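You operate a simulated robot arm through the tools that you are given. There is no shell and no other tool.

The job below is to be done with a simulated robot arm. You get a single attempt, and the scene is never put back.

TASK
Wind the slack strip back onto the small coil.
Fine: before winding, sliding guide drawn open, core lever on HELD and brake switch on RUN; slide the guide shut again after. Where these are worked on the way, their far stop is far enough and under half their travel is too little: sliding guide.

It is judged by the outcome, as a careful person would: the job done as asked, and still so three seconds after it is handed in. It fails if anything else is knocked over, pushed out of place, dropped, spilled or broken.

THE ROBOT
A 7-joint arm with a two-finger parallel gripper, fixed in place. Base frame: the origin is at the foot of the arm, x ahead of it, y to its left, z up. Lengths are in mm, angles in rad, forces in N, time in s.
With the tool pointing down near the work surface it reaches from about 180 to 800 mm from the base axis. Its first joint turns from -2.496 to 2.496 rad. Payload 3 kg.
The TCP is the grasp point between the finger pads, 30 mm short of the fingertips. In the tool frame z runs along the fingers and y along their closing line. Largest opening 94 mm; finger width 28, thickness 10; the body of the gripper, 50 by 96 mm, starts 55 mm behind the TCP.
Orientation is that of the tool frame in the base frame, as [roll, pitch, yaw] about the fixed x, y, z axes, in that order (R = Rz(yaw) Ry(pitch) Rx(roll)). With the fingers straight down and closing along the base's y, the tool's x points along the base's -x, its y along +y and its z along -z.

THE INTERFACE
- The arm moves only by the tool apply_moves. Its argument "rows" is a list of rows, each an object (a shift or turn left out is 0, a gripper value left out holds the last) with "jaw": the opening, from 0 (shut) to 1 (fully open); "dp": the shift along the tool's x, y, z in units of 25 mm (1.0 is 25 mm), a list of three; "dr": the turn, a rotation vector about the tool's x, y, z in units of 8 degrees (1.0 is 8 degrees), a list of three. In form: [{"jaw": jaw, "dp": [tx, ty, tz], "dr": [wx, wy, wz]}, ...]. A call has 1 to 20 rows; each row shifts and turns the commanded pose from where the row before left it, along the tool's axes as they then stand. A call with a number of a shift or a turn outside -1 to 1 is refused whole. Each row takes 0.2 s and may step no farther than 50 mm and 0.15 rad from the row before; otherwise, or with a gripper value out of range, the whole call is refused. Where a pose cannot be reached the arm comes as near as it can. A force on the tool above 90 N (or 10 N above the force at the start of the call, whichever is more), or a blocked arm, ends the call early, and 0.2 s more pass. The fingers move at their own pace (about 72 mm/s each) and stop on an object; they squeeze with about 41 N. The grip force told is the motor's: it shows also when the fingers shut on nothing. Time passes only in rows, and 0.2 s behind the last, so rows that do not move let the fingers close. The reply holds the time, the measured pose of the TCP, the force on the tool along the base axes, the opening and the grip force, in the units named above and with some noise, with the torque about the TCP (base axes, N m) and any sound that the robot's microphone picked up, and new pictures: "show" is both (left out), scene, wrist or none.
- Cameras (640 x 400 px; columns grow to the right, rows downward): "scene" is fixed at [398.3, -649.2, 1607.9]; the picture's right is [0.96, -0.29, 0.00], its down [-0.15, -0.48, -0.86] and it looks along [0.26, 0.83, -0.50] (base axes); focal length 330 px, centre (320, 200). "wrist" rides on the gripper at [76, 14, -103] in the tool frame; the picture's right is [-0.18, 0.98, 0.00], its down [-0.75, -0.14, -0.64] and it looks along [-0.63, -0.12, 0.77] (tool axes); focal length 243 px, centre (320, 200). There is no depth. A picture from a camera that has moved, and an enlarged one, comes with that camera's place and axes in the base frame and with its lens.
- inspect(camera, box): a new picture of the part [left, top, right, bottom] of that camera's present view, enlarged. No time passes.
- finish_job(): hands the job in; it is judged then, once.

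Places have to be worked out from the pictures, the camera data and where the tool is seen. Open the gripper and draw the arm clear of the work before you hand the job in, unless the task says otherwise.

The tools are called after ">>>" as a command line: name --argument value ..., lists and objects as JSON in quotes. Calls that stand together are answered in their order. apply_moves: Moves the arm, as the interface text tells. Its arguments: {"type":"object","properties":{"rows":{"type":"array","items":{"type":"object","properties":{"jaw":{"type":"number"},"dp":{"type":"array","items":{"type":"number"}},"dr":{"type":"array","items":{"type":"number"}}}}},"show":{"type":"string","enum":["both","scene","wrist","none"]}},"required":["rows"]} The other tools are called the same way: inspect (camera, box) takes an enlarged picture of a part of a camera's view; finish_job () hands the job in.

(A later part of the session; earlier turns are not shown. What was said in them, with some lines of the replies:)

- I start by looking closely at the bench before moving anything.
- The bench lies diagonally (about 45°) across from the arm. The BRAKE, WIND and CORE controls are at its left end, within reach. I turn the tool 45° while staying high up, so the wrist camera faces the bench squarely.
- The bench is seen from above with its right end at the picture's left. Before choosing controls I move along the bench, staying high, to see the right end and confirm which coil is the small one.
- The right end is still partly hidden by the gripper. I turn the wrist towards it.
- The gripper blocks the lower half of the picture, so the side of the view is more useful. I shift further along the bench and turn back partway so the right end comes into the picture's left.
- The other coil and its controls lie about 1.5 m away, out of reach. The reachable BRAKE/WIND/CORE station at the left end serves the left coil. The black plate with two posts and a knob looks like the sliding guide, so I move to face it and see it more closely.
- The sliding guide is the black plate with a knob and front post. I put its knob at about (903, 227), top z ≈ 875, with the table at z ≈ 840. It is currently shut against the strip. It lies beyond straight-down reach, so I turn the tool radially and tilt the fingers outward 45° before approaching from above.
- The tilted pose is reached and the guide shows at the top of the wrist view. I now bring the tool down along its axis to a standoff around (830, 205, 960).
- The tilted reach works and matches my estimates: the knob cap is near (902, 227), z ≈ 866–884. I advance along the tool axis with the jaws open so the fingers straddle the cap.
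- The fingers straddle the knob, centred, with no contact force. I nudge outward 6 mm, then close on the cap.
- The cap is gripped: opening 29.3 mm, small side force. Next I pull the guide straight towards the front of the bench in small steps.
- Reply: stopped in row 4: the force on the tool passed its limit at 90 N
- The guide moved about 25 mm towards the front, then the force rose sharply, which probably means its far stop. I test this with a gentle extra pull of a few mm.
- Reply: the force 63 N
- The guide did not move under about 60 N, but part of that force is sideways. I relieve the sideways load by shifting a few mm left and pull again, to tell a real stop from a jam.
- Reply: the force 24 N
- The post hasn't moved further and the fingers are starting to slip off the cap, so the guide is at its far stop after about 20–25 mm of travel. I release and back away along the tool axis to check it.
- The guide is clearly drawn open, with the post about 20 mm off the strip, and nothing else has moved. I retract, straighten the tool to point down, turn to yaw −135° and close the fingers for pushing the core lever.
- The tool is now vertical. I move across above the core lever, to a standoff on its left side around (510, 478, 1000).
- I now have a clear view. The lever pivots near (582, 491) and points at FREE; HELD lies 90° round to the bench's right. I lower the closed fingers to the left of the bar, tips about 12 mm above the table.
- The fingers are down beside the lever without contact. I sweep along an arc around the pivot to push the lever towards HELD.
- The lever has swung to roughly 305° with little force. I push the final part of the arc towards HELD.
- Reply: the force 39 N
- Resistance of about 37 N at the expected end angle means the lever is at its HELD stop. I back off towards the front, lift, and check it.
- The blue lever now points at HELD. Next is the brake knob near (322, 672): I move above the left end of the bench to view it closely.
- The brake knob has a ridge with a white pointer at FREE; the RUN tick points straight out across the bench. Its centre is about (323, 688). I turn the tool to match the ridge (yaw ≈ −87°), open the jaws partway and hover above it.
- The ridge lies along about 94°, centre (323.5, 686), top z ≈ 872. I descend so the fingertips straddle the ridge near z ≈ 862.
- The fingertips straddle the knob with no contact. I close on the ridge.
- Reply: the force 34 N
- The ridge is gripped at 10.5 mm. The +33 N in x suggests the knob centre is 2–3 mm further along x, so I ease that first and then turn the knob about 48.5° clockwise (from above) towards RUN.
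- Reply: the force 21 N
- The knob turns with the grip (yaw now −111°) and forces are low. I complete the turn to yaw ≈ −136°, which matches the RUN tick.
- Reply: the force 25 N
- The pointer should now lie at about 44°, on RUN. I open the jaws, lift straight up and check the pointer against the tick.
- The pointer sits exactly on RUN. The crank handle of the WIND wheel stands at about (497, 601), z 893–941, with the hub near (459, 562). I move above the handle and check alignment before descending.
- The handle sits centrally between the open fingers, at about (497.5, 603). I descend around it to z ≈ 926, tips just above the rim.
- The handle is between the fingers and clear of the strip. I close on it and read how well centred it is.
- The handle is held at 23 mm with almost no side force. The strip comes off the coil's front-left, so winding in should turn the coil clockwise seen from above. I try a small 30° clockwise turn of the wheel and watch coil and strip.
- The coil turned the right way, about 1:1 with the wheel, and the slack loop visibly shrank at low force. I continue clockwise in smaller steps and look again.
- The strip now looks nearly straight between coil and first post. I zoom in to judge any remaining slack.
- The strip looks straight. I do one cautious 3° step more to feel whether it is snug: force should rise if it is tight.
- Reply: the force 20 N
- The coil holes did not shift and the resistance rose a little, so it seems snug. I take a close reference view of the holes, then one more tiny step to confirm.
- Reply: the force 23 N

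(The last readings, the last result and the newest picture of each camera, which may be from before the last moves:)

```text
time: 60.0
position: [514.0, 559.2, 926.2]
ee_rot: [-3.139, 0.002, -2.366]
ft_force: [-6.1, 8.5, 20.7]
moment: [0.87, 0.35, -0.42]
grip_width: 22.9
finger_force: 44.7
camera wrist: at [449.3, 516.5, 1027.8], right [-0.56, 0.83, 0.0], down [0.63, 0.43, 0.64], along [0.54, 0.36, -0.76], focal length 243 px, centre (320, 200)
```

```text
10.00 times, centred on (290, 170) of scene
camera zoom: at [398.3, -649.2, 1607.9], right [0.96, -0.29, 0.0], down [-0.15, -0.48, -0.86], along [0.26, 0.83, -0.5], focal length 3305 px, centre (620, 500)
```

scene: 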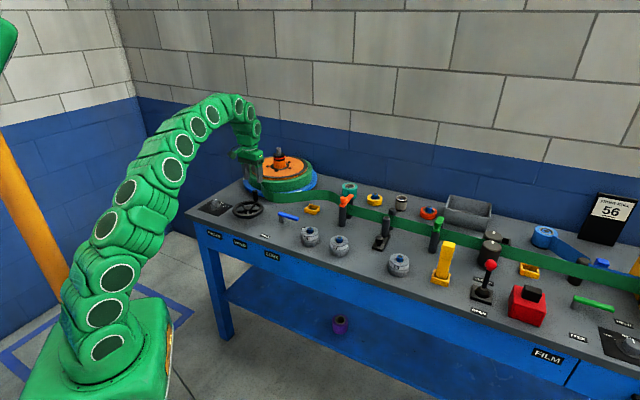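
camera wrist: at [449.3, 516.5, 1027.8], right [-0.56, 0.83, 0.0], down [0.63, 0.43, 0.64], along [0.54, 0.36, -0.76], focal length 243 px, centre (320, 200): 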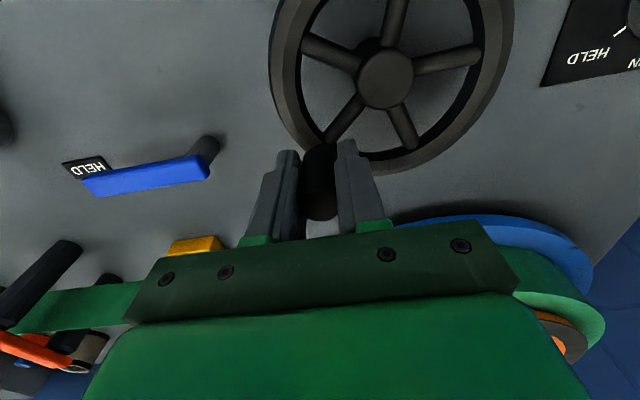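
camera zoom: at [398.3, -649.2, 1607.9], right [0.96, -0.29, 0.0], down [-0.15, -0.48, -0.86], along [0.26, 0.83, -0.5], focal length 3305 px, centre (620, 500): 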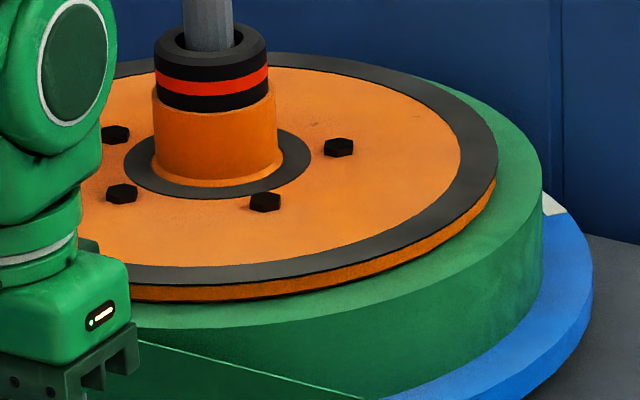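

The coil no longer moves at all, so the slack is fully wound on. I release the handle, lift clear and check that nothing springs back.

>>> apply_moves --rows '[{"jaw": 0.6}, {}, {}, {"dp": [0, 0, -1]}, {"dp": [0, 0, -1]}, {"dp": [0, 0, -1]}, {"dp": [0, 0, -1]}, {"dp": [0.5, 0, -1]}, {"dp": [0.5, 0, -1]}, {}]' --show "both"

>>> inspect --camera "scene" --box '[185, 140, 365, 250]'

>>> inspect --camera "wrist" --box '[0, 0, 640, 260]'

```text
time: 62.2
position: [495.6, 541.6, 1075.5]
ee_rot: [-3.137, 0.002, -2.367]
ft_force: [0.4, 0.5, 0.6]
moment: [0.0, -0.03, -0.01]
grip_width: 56.3
finger_force: 0.1
camera wrist: at [431.4, 498.0, 1176.5], right [-0.56, 0.83, 0.0], down [0.63, 0.43, 0.64], along [0.54, 0.36, -0.76], focal length 243 px, centre (320, 200)
```

scene: 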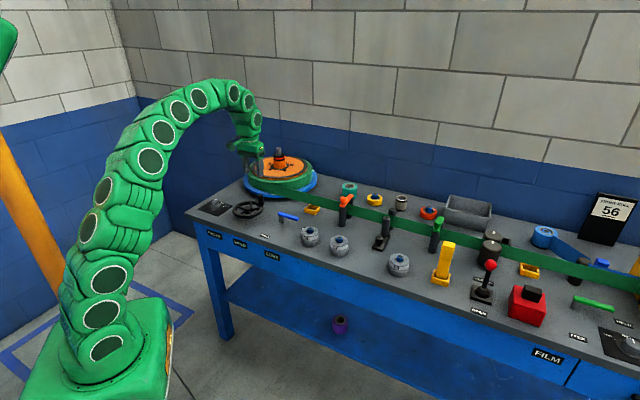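
wrist: 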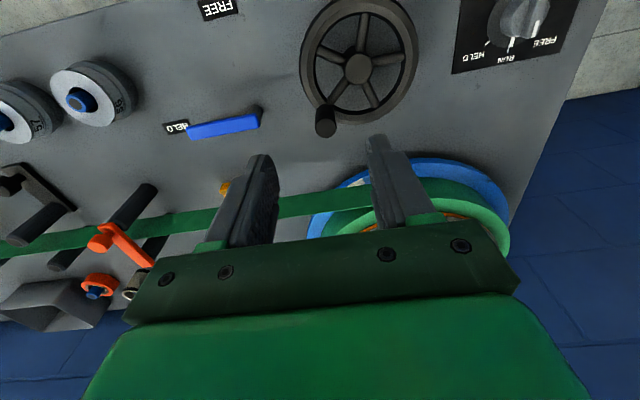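

```text
3.56 times, centred on (275, 195) of scene
camera zoom: at [398.3, -649.2, 1607.9], right [0.96, -0.29, 0.0], down [-0.15, -0.48, -0.86], along [0.26, 0.83, -0.5], focal length 1175 px, centre (480, 218)
```

zoom: 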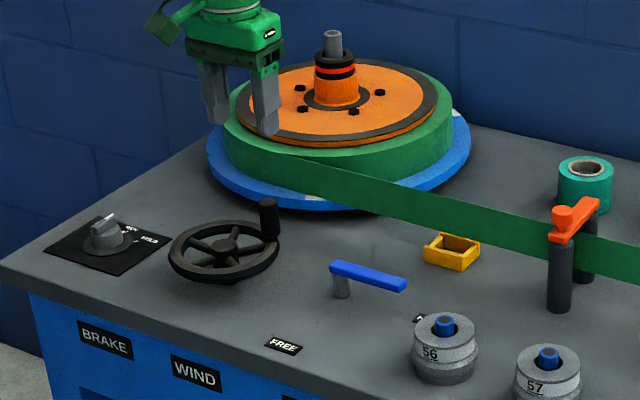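

```text
1.00 times, centred on (320, 130) of wrist (not enlarged: the box is as wide or as high as the picture)
camera zoom: at [431.4, 498.0, 1176.5], right [-0.56, 0.83, 0.0], down [0.63, 0.43, 0.64], along [0.54, 0.36, -0.76], focal length 243 px, centre (320, 270)
```

zoom: 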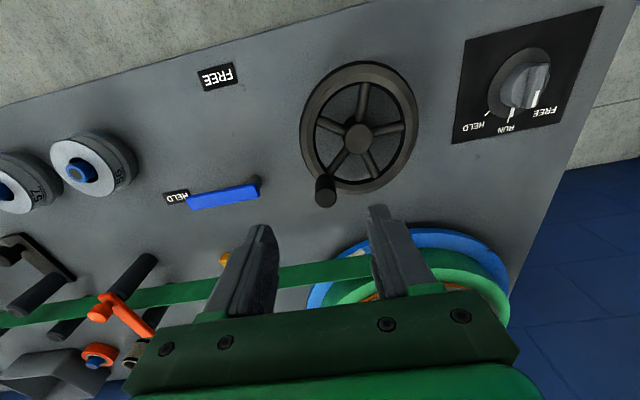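

The strip is straight and has stayed wound. The brake pointer, though, may not be on RUN in this view, so I inspect it closely.

>>> inspect --camera "wrist" --box '[430, 0, 630, 100]'

>>> inspect --camera "scene" --box '[185, 170, 275, 230]'

```text
3.20 times, centred on (530, 50) of wrist
camera zoom: at [431.4, 498.0, 1176.5], right [-0.56, 0.83, 0.0], down [0.63, 0.43, 0.64], along [0.54, 0.36, -0.76], focal length 776 px, centre (-352, 680)
```

zoom: 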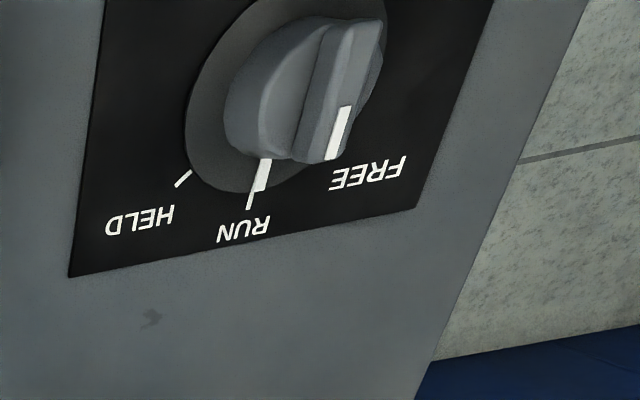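

```text
6.67 times, centred on (230, 200) of scene
camera zoom: at [398.3, -649.2, 1607.9], right [0.96, -0.29, 0.0], down [-0.15, -0.48, -0.86], along [0.26, 0.83, -0.5], focal length 2204 px, centre (920, 200)
```

zoom: 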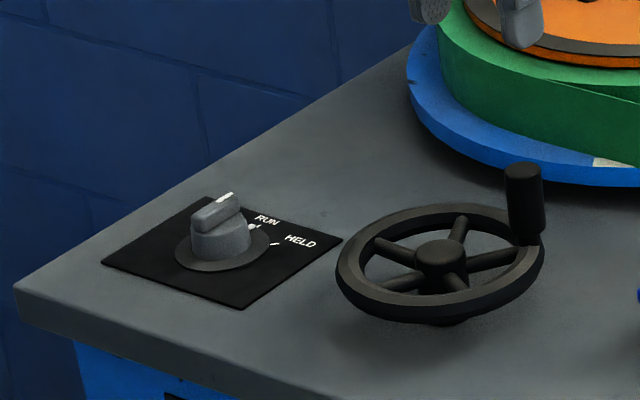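

That is only perspective on the raised ridge: the pointer still lines up with RUN, as the scene view confirms. Winding is done, so I return to shut the sliding guide, first moving back over towards it.

>>> apply_moves --rows '[{"dp": [0.334, -0.932, -0.06]}, {"dp": [0.334, -0.932, -0.06]}, {"dp": [0.334, -0.932, -0.06]}, {"dp": [0.334, -0.932, -0.06]}, {"dp": [0.334, -0.932, -0.06]}, {"dp": [0.334, -0.932, -0.06]}, {"dp": [0.334, -0.932, -0.06]}, {"dp": [0.334, -0.932, -0.06]}, {"dp": [0.334, -0.932, -0.06]}, {"dp": [0.334, -0.932, -0.06]}, {"dp": [0.334, -0.932, -0.06]}, {"dp": [0.334, -0.932, -0.06]}, {"dp": [0.334, -0.932, -0.06]}, {"dp": [0.334, -0.932, -0.06]}, {"dp": [0.334, -0.932, -0.06]}, {"dp": [0.334, -0.932, -0.06]}, {"dp": [0.334, -0.932, -0.06]}, {}]' --show "none"

>>> apply_moves --rows '[{"dr": [0, 0, 0.953]}, {"dr": [0, 0, 0.953]}, {"dr": [0, 0, 0.953]}, {"dr": [0, 0, 0.953]}, {"dr": [0, -0.94, 0]}, {"dr": [0, -0.94, 0]}, {"dr": [0, -0.94, 0]}, {"dr": [0, -0.94, 0]}, {"dr": [0, -0.94, 0]}, {"dr": [0, -0.94, 0]}, {}]' --show "none"

```text
time: 66.0
position: [670.4, 160.2, 1104.0]
ee_rot: [-3.137, 0.002, -2.368]
ft_force: [-0.6, 0.6, -0.1]
moment: [-0.02, -0.02, 0.01]
grip_width: 56.6
finger_force: 0.1
```

```text
time: 68.4
position: [671.8, 160.9, 1101.1]
ee_rot: [-3.138, 0.792, -2.897]
ft_force: [-0.5, 0.0, 0.1]
moment: [-0.01, 0.04, 0.05]
grip_width: 56.4
finger_force: 0.0
```

The tilted pose is set. I advance 200 mm along the tool axis with the jaws wider open, to the standoff before the guide knob.

>>> apply_moves --rows '[{"jaw": 0.85, "dp": [0, 0, 1]}, {"dp": [0, 0, 1]}, {"dp": [0, 0, 1]}, {"dp": [0, 0, 1]}, {"dp": [0, 0, 1]}, {"dp": [0, 0, 1]}, {"dp": [0, 0, 1]}, {"dp": [0, 0, 1]}, {}]' --show "both"

>>> inspect --camera "wrist" --box '[180, 0, 500, 200]'

>>> inspect --camera "scene" --box '[350, 195, 430, 265]'

```text
time: 70.4
position: [809.2, 193.7, 961.5]
ee_rot: [-3.14, 0.791, -2.897]
ft_force: [-0.5, 0.2, -1.0]
moment: [0.0, 0.03, 0.04]
grip_width: 79.9
finger_force: 0.0
camera wrist: at [683.0, 177.4, 977.9], right [-0.11, 0.99, 0.13], down [0.1, -0.12, 0.99], along [0.99, 0.12, -0.09], focal length 243 px, centre (320, 200)
```

scene: 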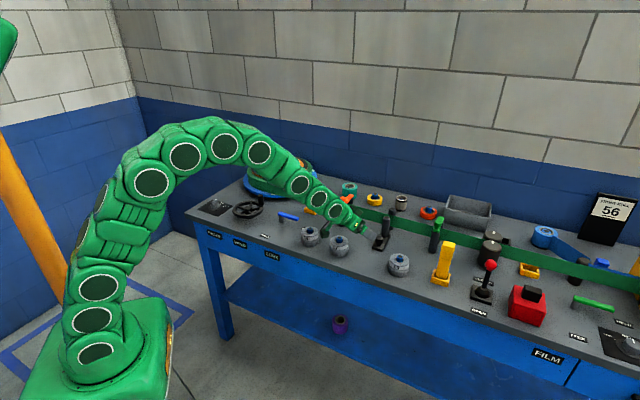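
wrist: 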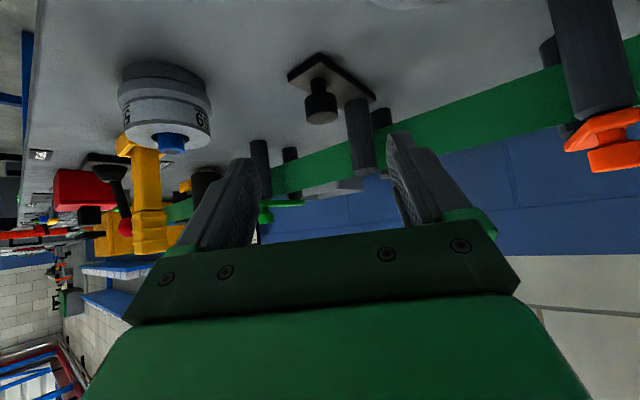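

```text
2.00 times, centred on (340, 100) of wrist
camera zoom: at [683.0, 177.4, 977.9], right [-0.11, 0.99, 0.13], down [0.1, -0.12, 0.99], along [0.99, 0.12, -0.09], focal length 485 px, centre (280, 400)
```

zoom: 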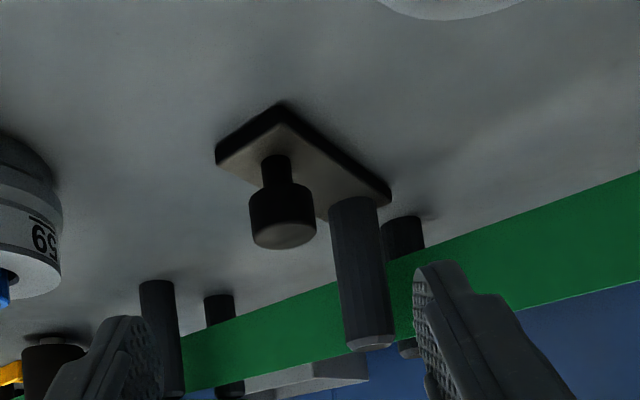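

```text
5.71 times, centred on (390, 230) of scene
camera zoom: at [398.3, -649.2, 1607.9], right [0.96, -0.29, 0.0], down [-0.15, -0.48, -0.86], along [0.26, 0.83, -0.5], focal length 1889 px, centre (-80, 29)
```

zoom: 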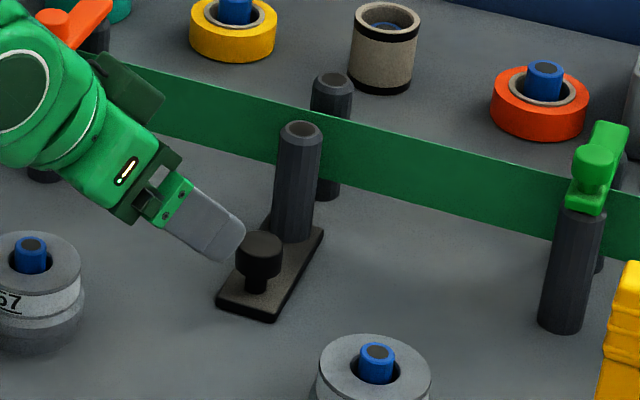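

The guide is still open with its knob between the finger lines. I advance about 97 mm to straddle the cap.

>>> apply_moves --rows '[{"dp": [0.02, -0.01, 1]}, {"dp": [0.02, -0.01, 1]}, {"dp": [0.02, -0.01, 1]}, {"dp": [0.02, -0.01, 0.9]}, {}]' --show "wrist"

>>> inspect --camera "wrist" --box '[180, 0, 500, 240]'

>>> inspect --camera "scene" --box '[330, 190, 430, 265]'

```text
time: 71.6
position: [876.7, 209.2, 892.6]
ee_rot: [-3.138, 0.793, -2.894]
ft_force: [-0.5, -0.1, -0.7]
moment: [-0.02, -0.02, -0.02]
grip_width: 80.0
finger_force: 0.0
camera wrist: at [749.9, 193.8, 908.9], right [-0.11, 0.99, 0.13], down [0.1, -0.12, 0.99], along [0.99, 0.12, -0.09], focal length 243 px, centre (320, 200)
```

wrist: 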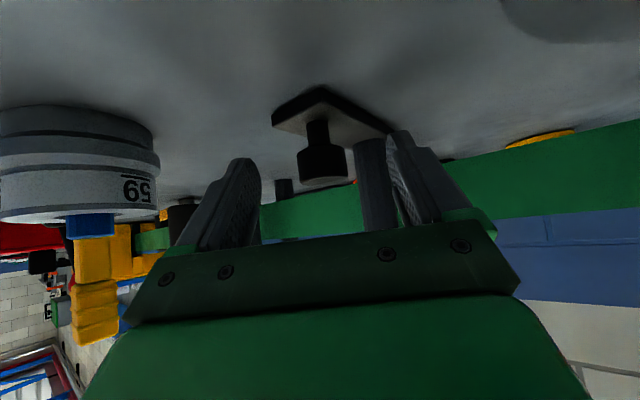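

```text
1.67 times, centred on (340, 120) of wrist
camera zoom: at [749.9, 193.8, 908.9], right [-0.11, 0.99, 0.13], down [0.1, -0.12, 0.99], along [0.99, 0.12, -0.09], focal length 404 px, centre (287, 333)
```

zoom: 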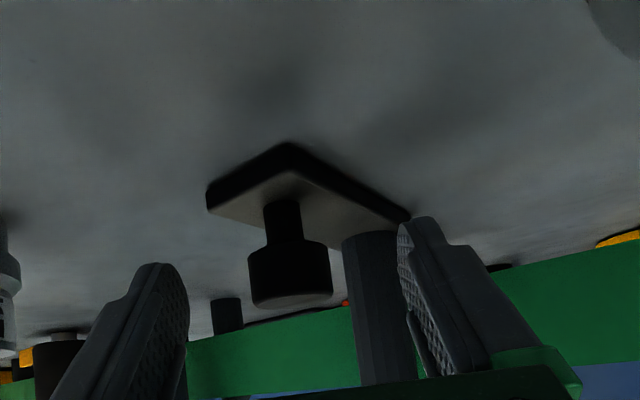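

```text
5.33 times, centred on (380, 228) of scene
camera zoom: at [398.3, -649.2, 1607.9], right [0.96, -0.29, 0.0], down [-0.15, -0.48, -0.86], along [0.26, 0.83, -0.5], focal length 1763 px, centre (0, 53)
```

zoom: 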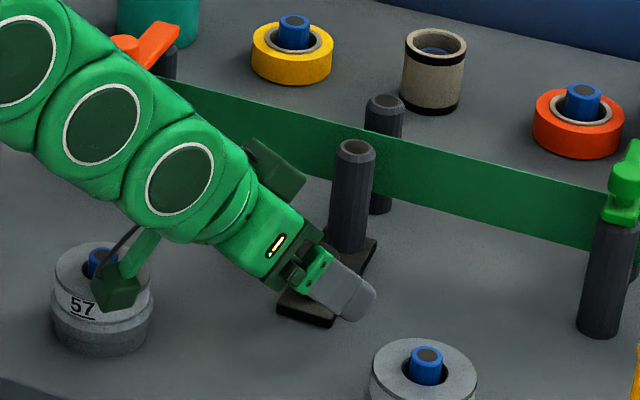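

The knob is centred between the fingers with no contact. I lower 2.5 mm and close on the cap.

>>> apply_moves --rows '[{"dp": [0.07, 0, 0.07]}, {"jaw": 0}, {}, {}, {}]' --show "none"

>>> inspect --camera "wrist" --box '[180, 0, 500, 240]'

```text
time: 72.8
position: [876.2, 212.1, 889.8]
ee_rot: [-3.138, 0.789, -2.895]
ft_force: [-4.9, 25.0, -0.9]
moment: [0.55, 0.17, 0.67]
grip_width: 29.4
finger_force: 45.0
```

```text
1.67 times, centred on (340, 120) of wrist
camera zoom: at [749.5, 194.4, 906.6], right [-0.11, 0.99, 0.13], down [0.1, -0.12, 0.99], along [0.99, 0.13, -0.09], focal length 404 px, centre (287, 333)
```

zoom: 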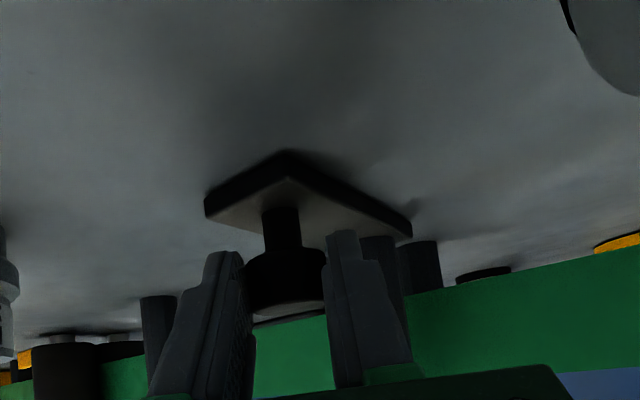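

The cap is gripped; the small +y force shows a 2 mm offset, which I fold into the first step. Next I push the guide back along its slide (+u) 16 mm in small steps.

>>> apply_moves --rows '[{"dp": [-0.0964, 0.15, 0.0976]}, {"dp": [-0.0964, 0.0824, 0.0976]}, {"dp": [-0.0964, 0.0824, 0.0976]}, {"dp": [-0.0964, 0.0824, 0.0976]}, {}]' --show "none"

>>> inspect --camera "scene" --box '[330, 190, 430, 265]'

```text
time: 74.0
position: [888.3, 223.5, 889.3]
ee_rot: [-3.141, 0.793, -2.897]
ft_force: [3.8, -2.1, 8.4]
moment: [-0.21, 0.42, 0.01]
grip_width: 29.3
finger_force: 45.3
```

```text
5.33 times, centred on (380, 228) of scene
camera zoom: at [398.3, -649.2, 1607.9], right [0.96, -0.29, 0.0], down [-0.15, -0.48, -0.86], along [0.26, 0.83, -0.5], focal length 1763 px, centre (0, 53)
```

zoom: 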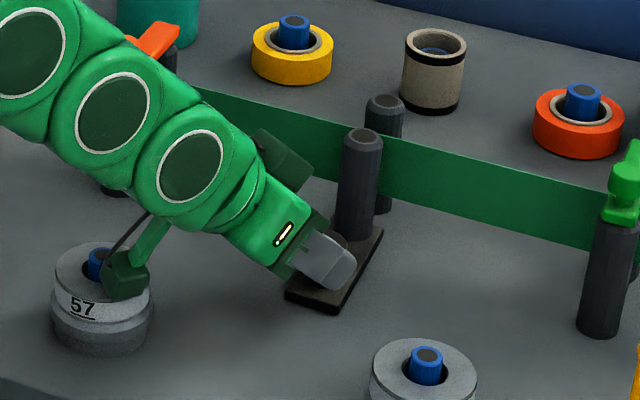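

The guide is nearly shut, a few mm to go. I push on in 2 mm steps until it meets its stop.

>>> apply_moves --rows '[{"dp": [-0.05, 0.0412, 0.05]}, {"dp": [-0.05, 0.0412, 0.05]}, {}]' --show "none"

>>> apply_moves --rows '[{"dp": [-0.05, 0.0412, 0.05]}, {}]' --show "none"

>>> inspect --camera "scene" --box '[350, 195, 430, 265]'

```text
time: 74.8
position: [889.2, 224.6, 888.3]
ee_rot: [-3.14, 0.791, -2.9]
ft_force: [-24.4, -36.4, 16.3]
moment: [-0.81, 0.34, -0.43]
grip_width: 29.1
finger_force: 45.4
```

```text
time: 75.4
position: [891.7, 224.3, 887.8]
ee_rot: [3.141, 0.79, -2.899]
ft_force: [-17.5, -60.6, 8.8]
moment: [-1.24, 0.16, -0.98]
grip_width: 29.4
finger_force: 45.2
```

```text
5.71 times, centred on (390, 230) of scene
camera zoom: at [398.3, -649.2, 1607.9], right [0.96, -0.29, 0.0], down [-0.15, -0.48, -0.86], along [0.26, 0.83, -0.5], focal length 1889 px, centre (-80, 29)
```

zoom: 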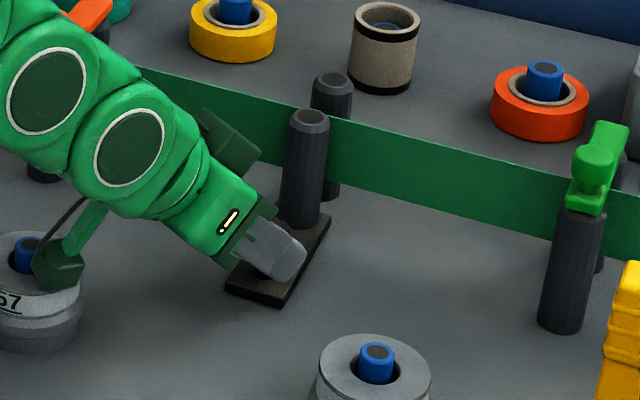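

The post is back exactly where it was at the start, and the force has risen at the stop, so the guide is shut. I ease the load slightly, open the jaws and back out along the tool axis.

>>> apply_moves --rows '[{"dp": [0.0723, -0.0618, -0.0732]}, {"jaw": 0.8}, {}, {}, {}, {"dp": [0, 0, -1]}, {"dp": [0, 0, -1]}, {"dp": [0, 0, -1]}, {"dp": [0, 0, -1]}, {"dp": [0, 0, -1]}, {"dp": [0, 0, -1]}, {"dp": [0, 0, -1]}, {"dp": [0, 0, -1]}, {}]' --show "both"

>>> inspect --camera "scene" --box '[350, 195, 430, 265]'

>>> inspect --camera "scene" --box '[185, 140, 365, 250]'

```text
time: 78.4
position: [750.4, 189.4, 1031.5]
ee_rot: [-3.14, 0.792, -2.897]
ft_force: [0.4, -0.6, 0.2]
moment: [0.0, 0.01, 0.0]
grip_width: 75.2
finger_force: 0.1
camera wrist: at [624.0, 173.3, 1047.5], right [-0.11, 0.99, 0.13], down [0.1, -0.12, 0.99], along [0.99, 0.12, -0.09], focal length 243 px, centre (320, 200)
```

scene: 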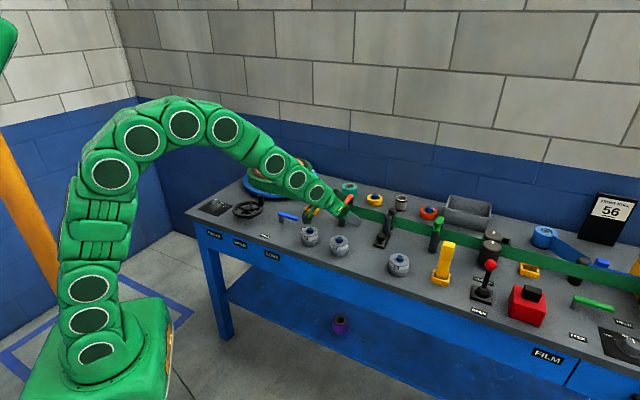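
wrist: 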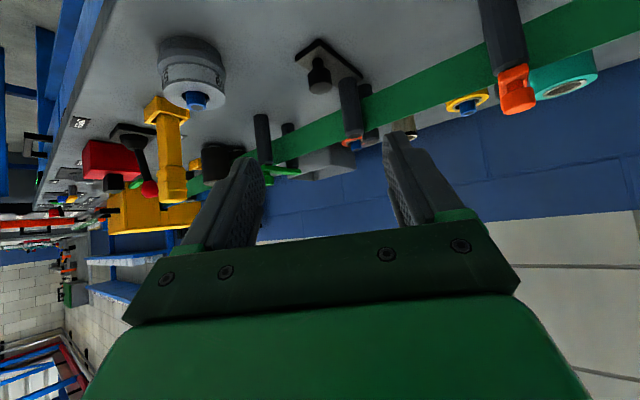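

```text
5.71 times, centred on (390, 230) of scene
camera zoom: at [398.3, -649.2, 1607.9], right [0.96, -0.29, 0.0], down [-0.15, -0.48, -0.86], along [0.26, 0.83, -0.5], focal length 1889 px, centre (-80, 29)
```

zoom: 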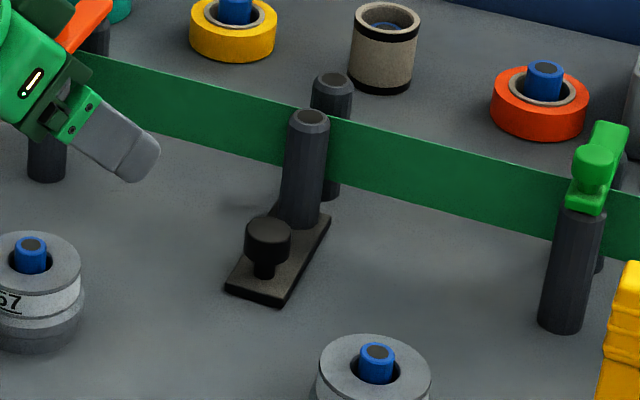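

```text
3.56 times, centred on (275, 195) of scene
camera zoom: at [398.3, -649.2, 1607.9], right [0.96, -0.29, 0.0], down [-0.15, -0.48, -0.86], along [0.26, 0.83, -0.5], focal length 1175 px, centre (480, 218)
```

zoom: 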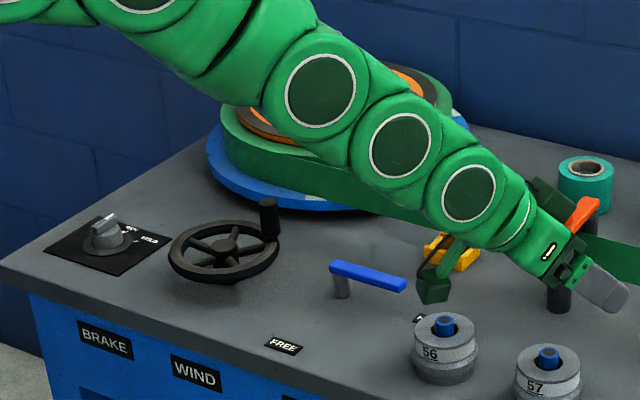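

The guide is shut exactly as at the start. I draw the arm well back and up, clear of the bench, and take a final look at everything.

>>> apply_moves --rows '[{"dp": [0, 0, -1]}, {"dp": [0, 0, -1]}, {"dp": [0, 0, -1]}, {"dp": [0, 0, -1]}, {"dp": [0, 0, -1]}, {"dp": [0, 0, -1]}, {"dp": [0, 0, -1]}, {"dp": [0, 0, -1]}, {"dp": [0, 0, -1]}, {"dr": [0, 0.94, 0]}, {"dr": [0, 0.94, 0]}, {"dr": [0, 0.94, 0]}, {"dr": [0, 0.94, 0]}, {"dr": [0, 0.94, 0]}, {"dr": [0, 0.94, 0]}, {"dp": [0.8, 0, 0]}, {"dp": [0.8, 0, 0]}, {"dp": [0.8, 0, 0]}, {}]' --show "both"

>>> inspect --camera "scene" --box '[185, 140, 365, 250]'

>>> inspect --camera "scene" --box '[320, 170, 640, 370]'

>>> inspect --camera "scene" --box '[185, 170, 275, 230]'

```text
time: 82.4
position: [538.2, 136.7, 1186.3]
ee_rot: [-3.14, 0.004, -2.9]
ft_force: [0.2, 0.8, 1.3]
moment: [-0.05, -0.02, -0.01]
grip_width: 75.5
finger_force: 0.0
camera wrist: at [460.7, 133.5, 1287.9], right [-0.06, 1.0, 0.0], down [0.76, 0.05, 0.64], along [0.64, 0.04, -0.76], focal length 243 px, centre (320, 200)
```

scene: 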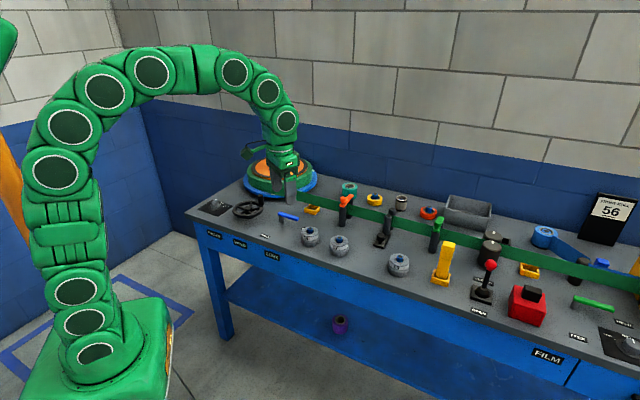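
wrist: 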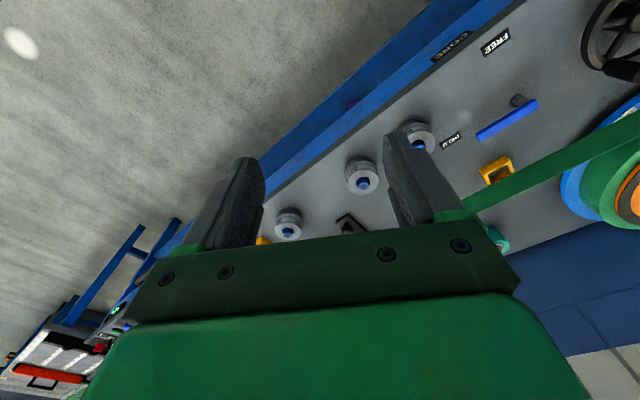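

```text
3.56 times, centred on (275, 195) of scene
camera zoom: at [398.3, -649.2, 1607.9], right [0.96, -0.29, 0.0], down [-0.15, -0.48, -0.86], along [0.26, 0.83, -0.5], focal length 1175 px, centre (480, 218)
```

zoom: 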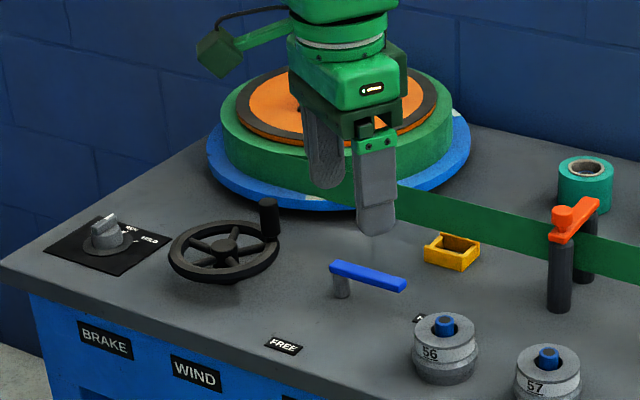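

```text
2.00 times, centred on (480, 270) of scene
camera zoom: at [398.3, -649.2, 1607.9], right [0.96, -0.29, 0.0], down [-0.15, -0.48, -0.86], along [0.26, 0.83, -0.5], focal length 661 px, centre (0, 60)
```

zoom: 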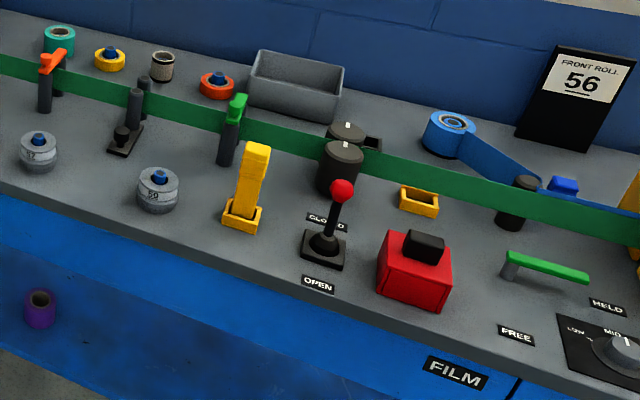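

```text
6.67 times, centred on (230, 200) of scene
camera zoom: at [398.3, -649.2, 1607.9], right [0.96, -0.29, 0.0], down [-0.15, -0.48, -0.86], along [0.26, 0.83, -0.5], focal length 2204 px, centre (920, 200)
```

zoom: 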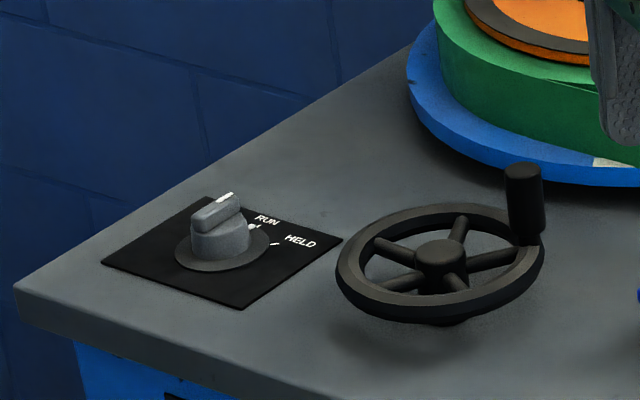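

All is as required: the strip is straight and wound on, the core lever is on HELD, the brake is on RUN, the guide is shut, and nothing else has moved. The gripper is open and well clear, so I hand the job in.

>>> finish_job

```text
The job is handed in.
```

I wound the slack strip back onto the left-hand coil and handed the job in. I haven't seen the judging result.

- **Before winding:** I drew the sliding guide open about 20 mm to its far stop. I also turned the core lever to its HELD stop and set the brake switch to RUN.
- **Winding:** About 45° of clockwise wheel turn took up the slack. Another few degrees did not move the coil, and the strip ran straight to the first post. It stayed that way after I let go of the wheel.
- **After:** I slid the guide shut again. In the last pictures it sits where it started, the core lever and brake are still set, and nothing else has moved. The gripper is open and the arm is clear of the bench.

I took "small coil" to be the coil at the left end, the one with the BRAKE, WIND and CORE controls. The small blue coil near the right is about 1.5 m away, beyond the arm's reach.
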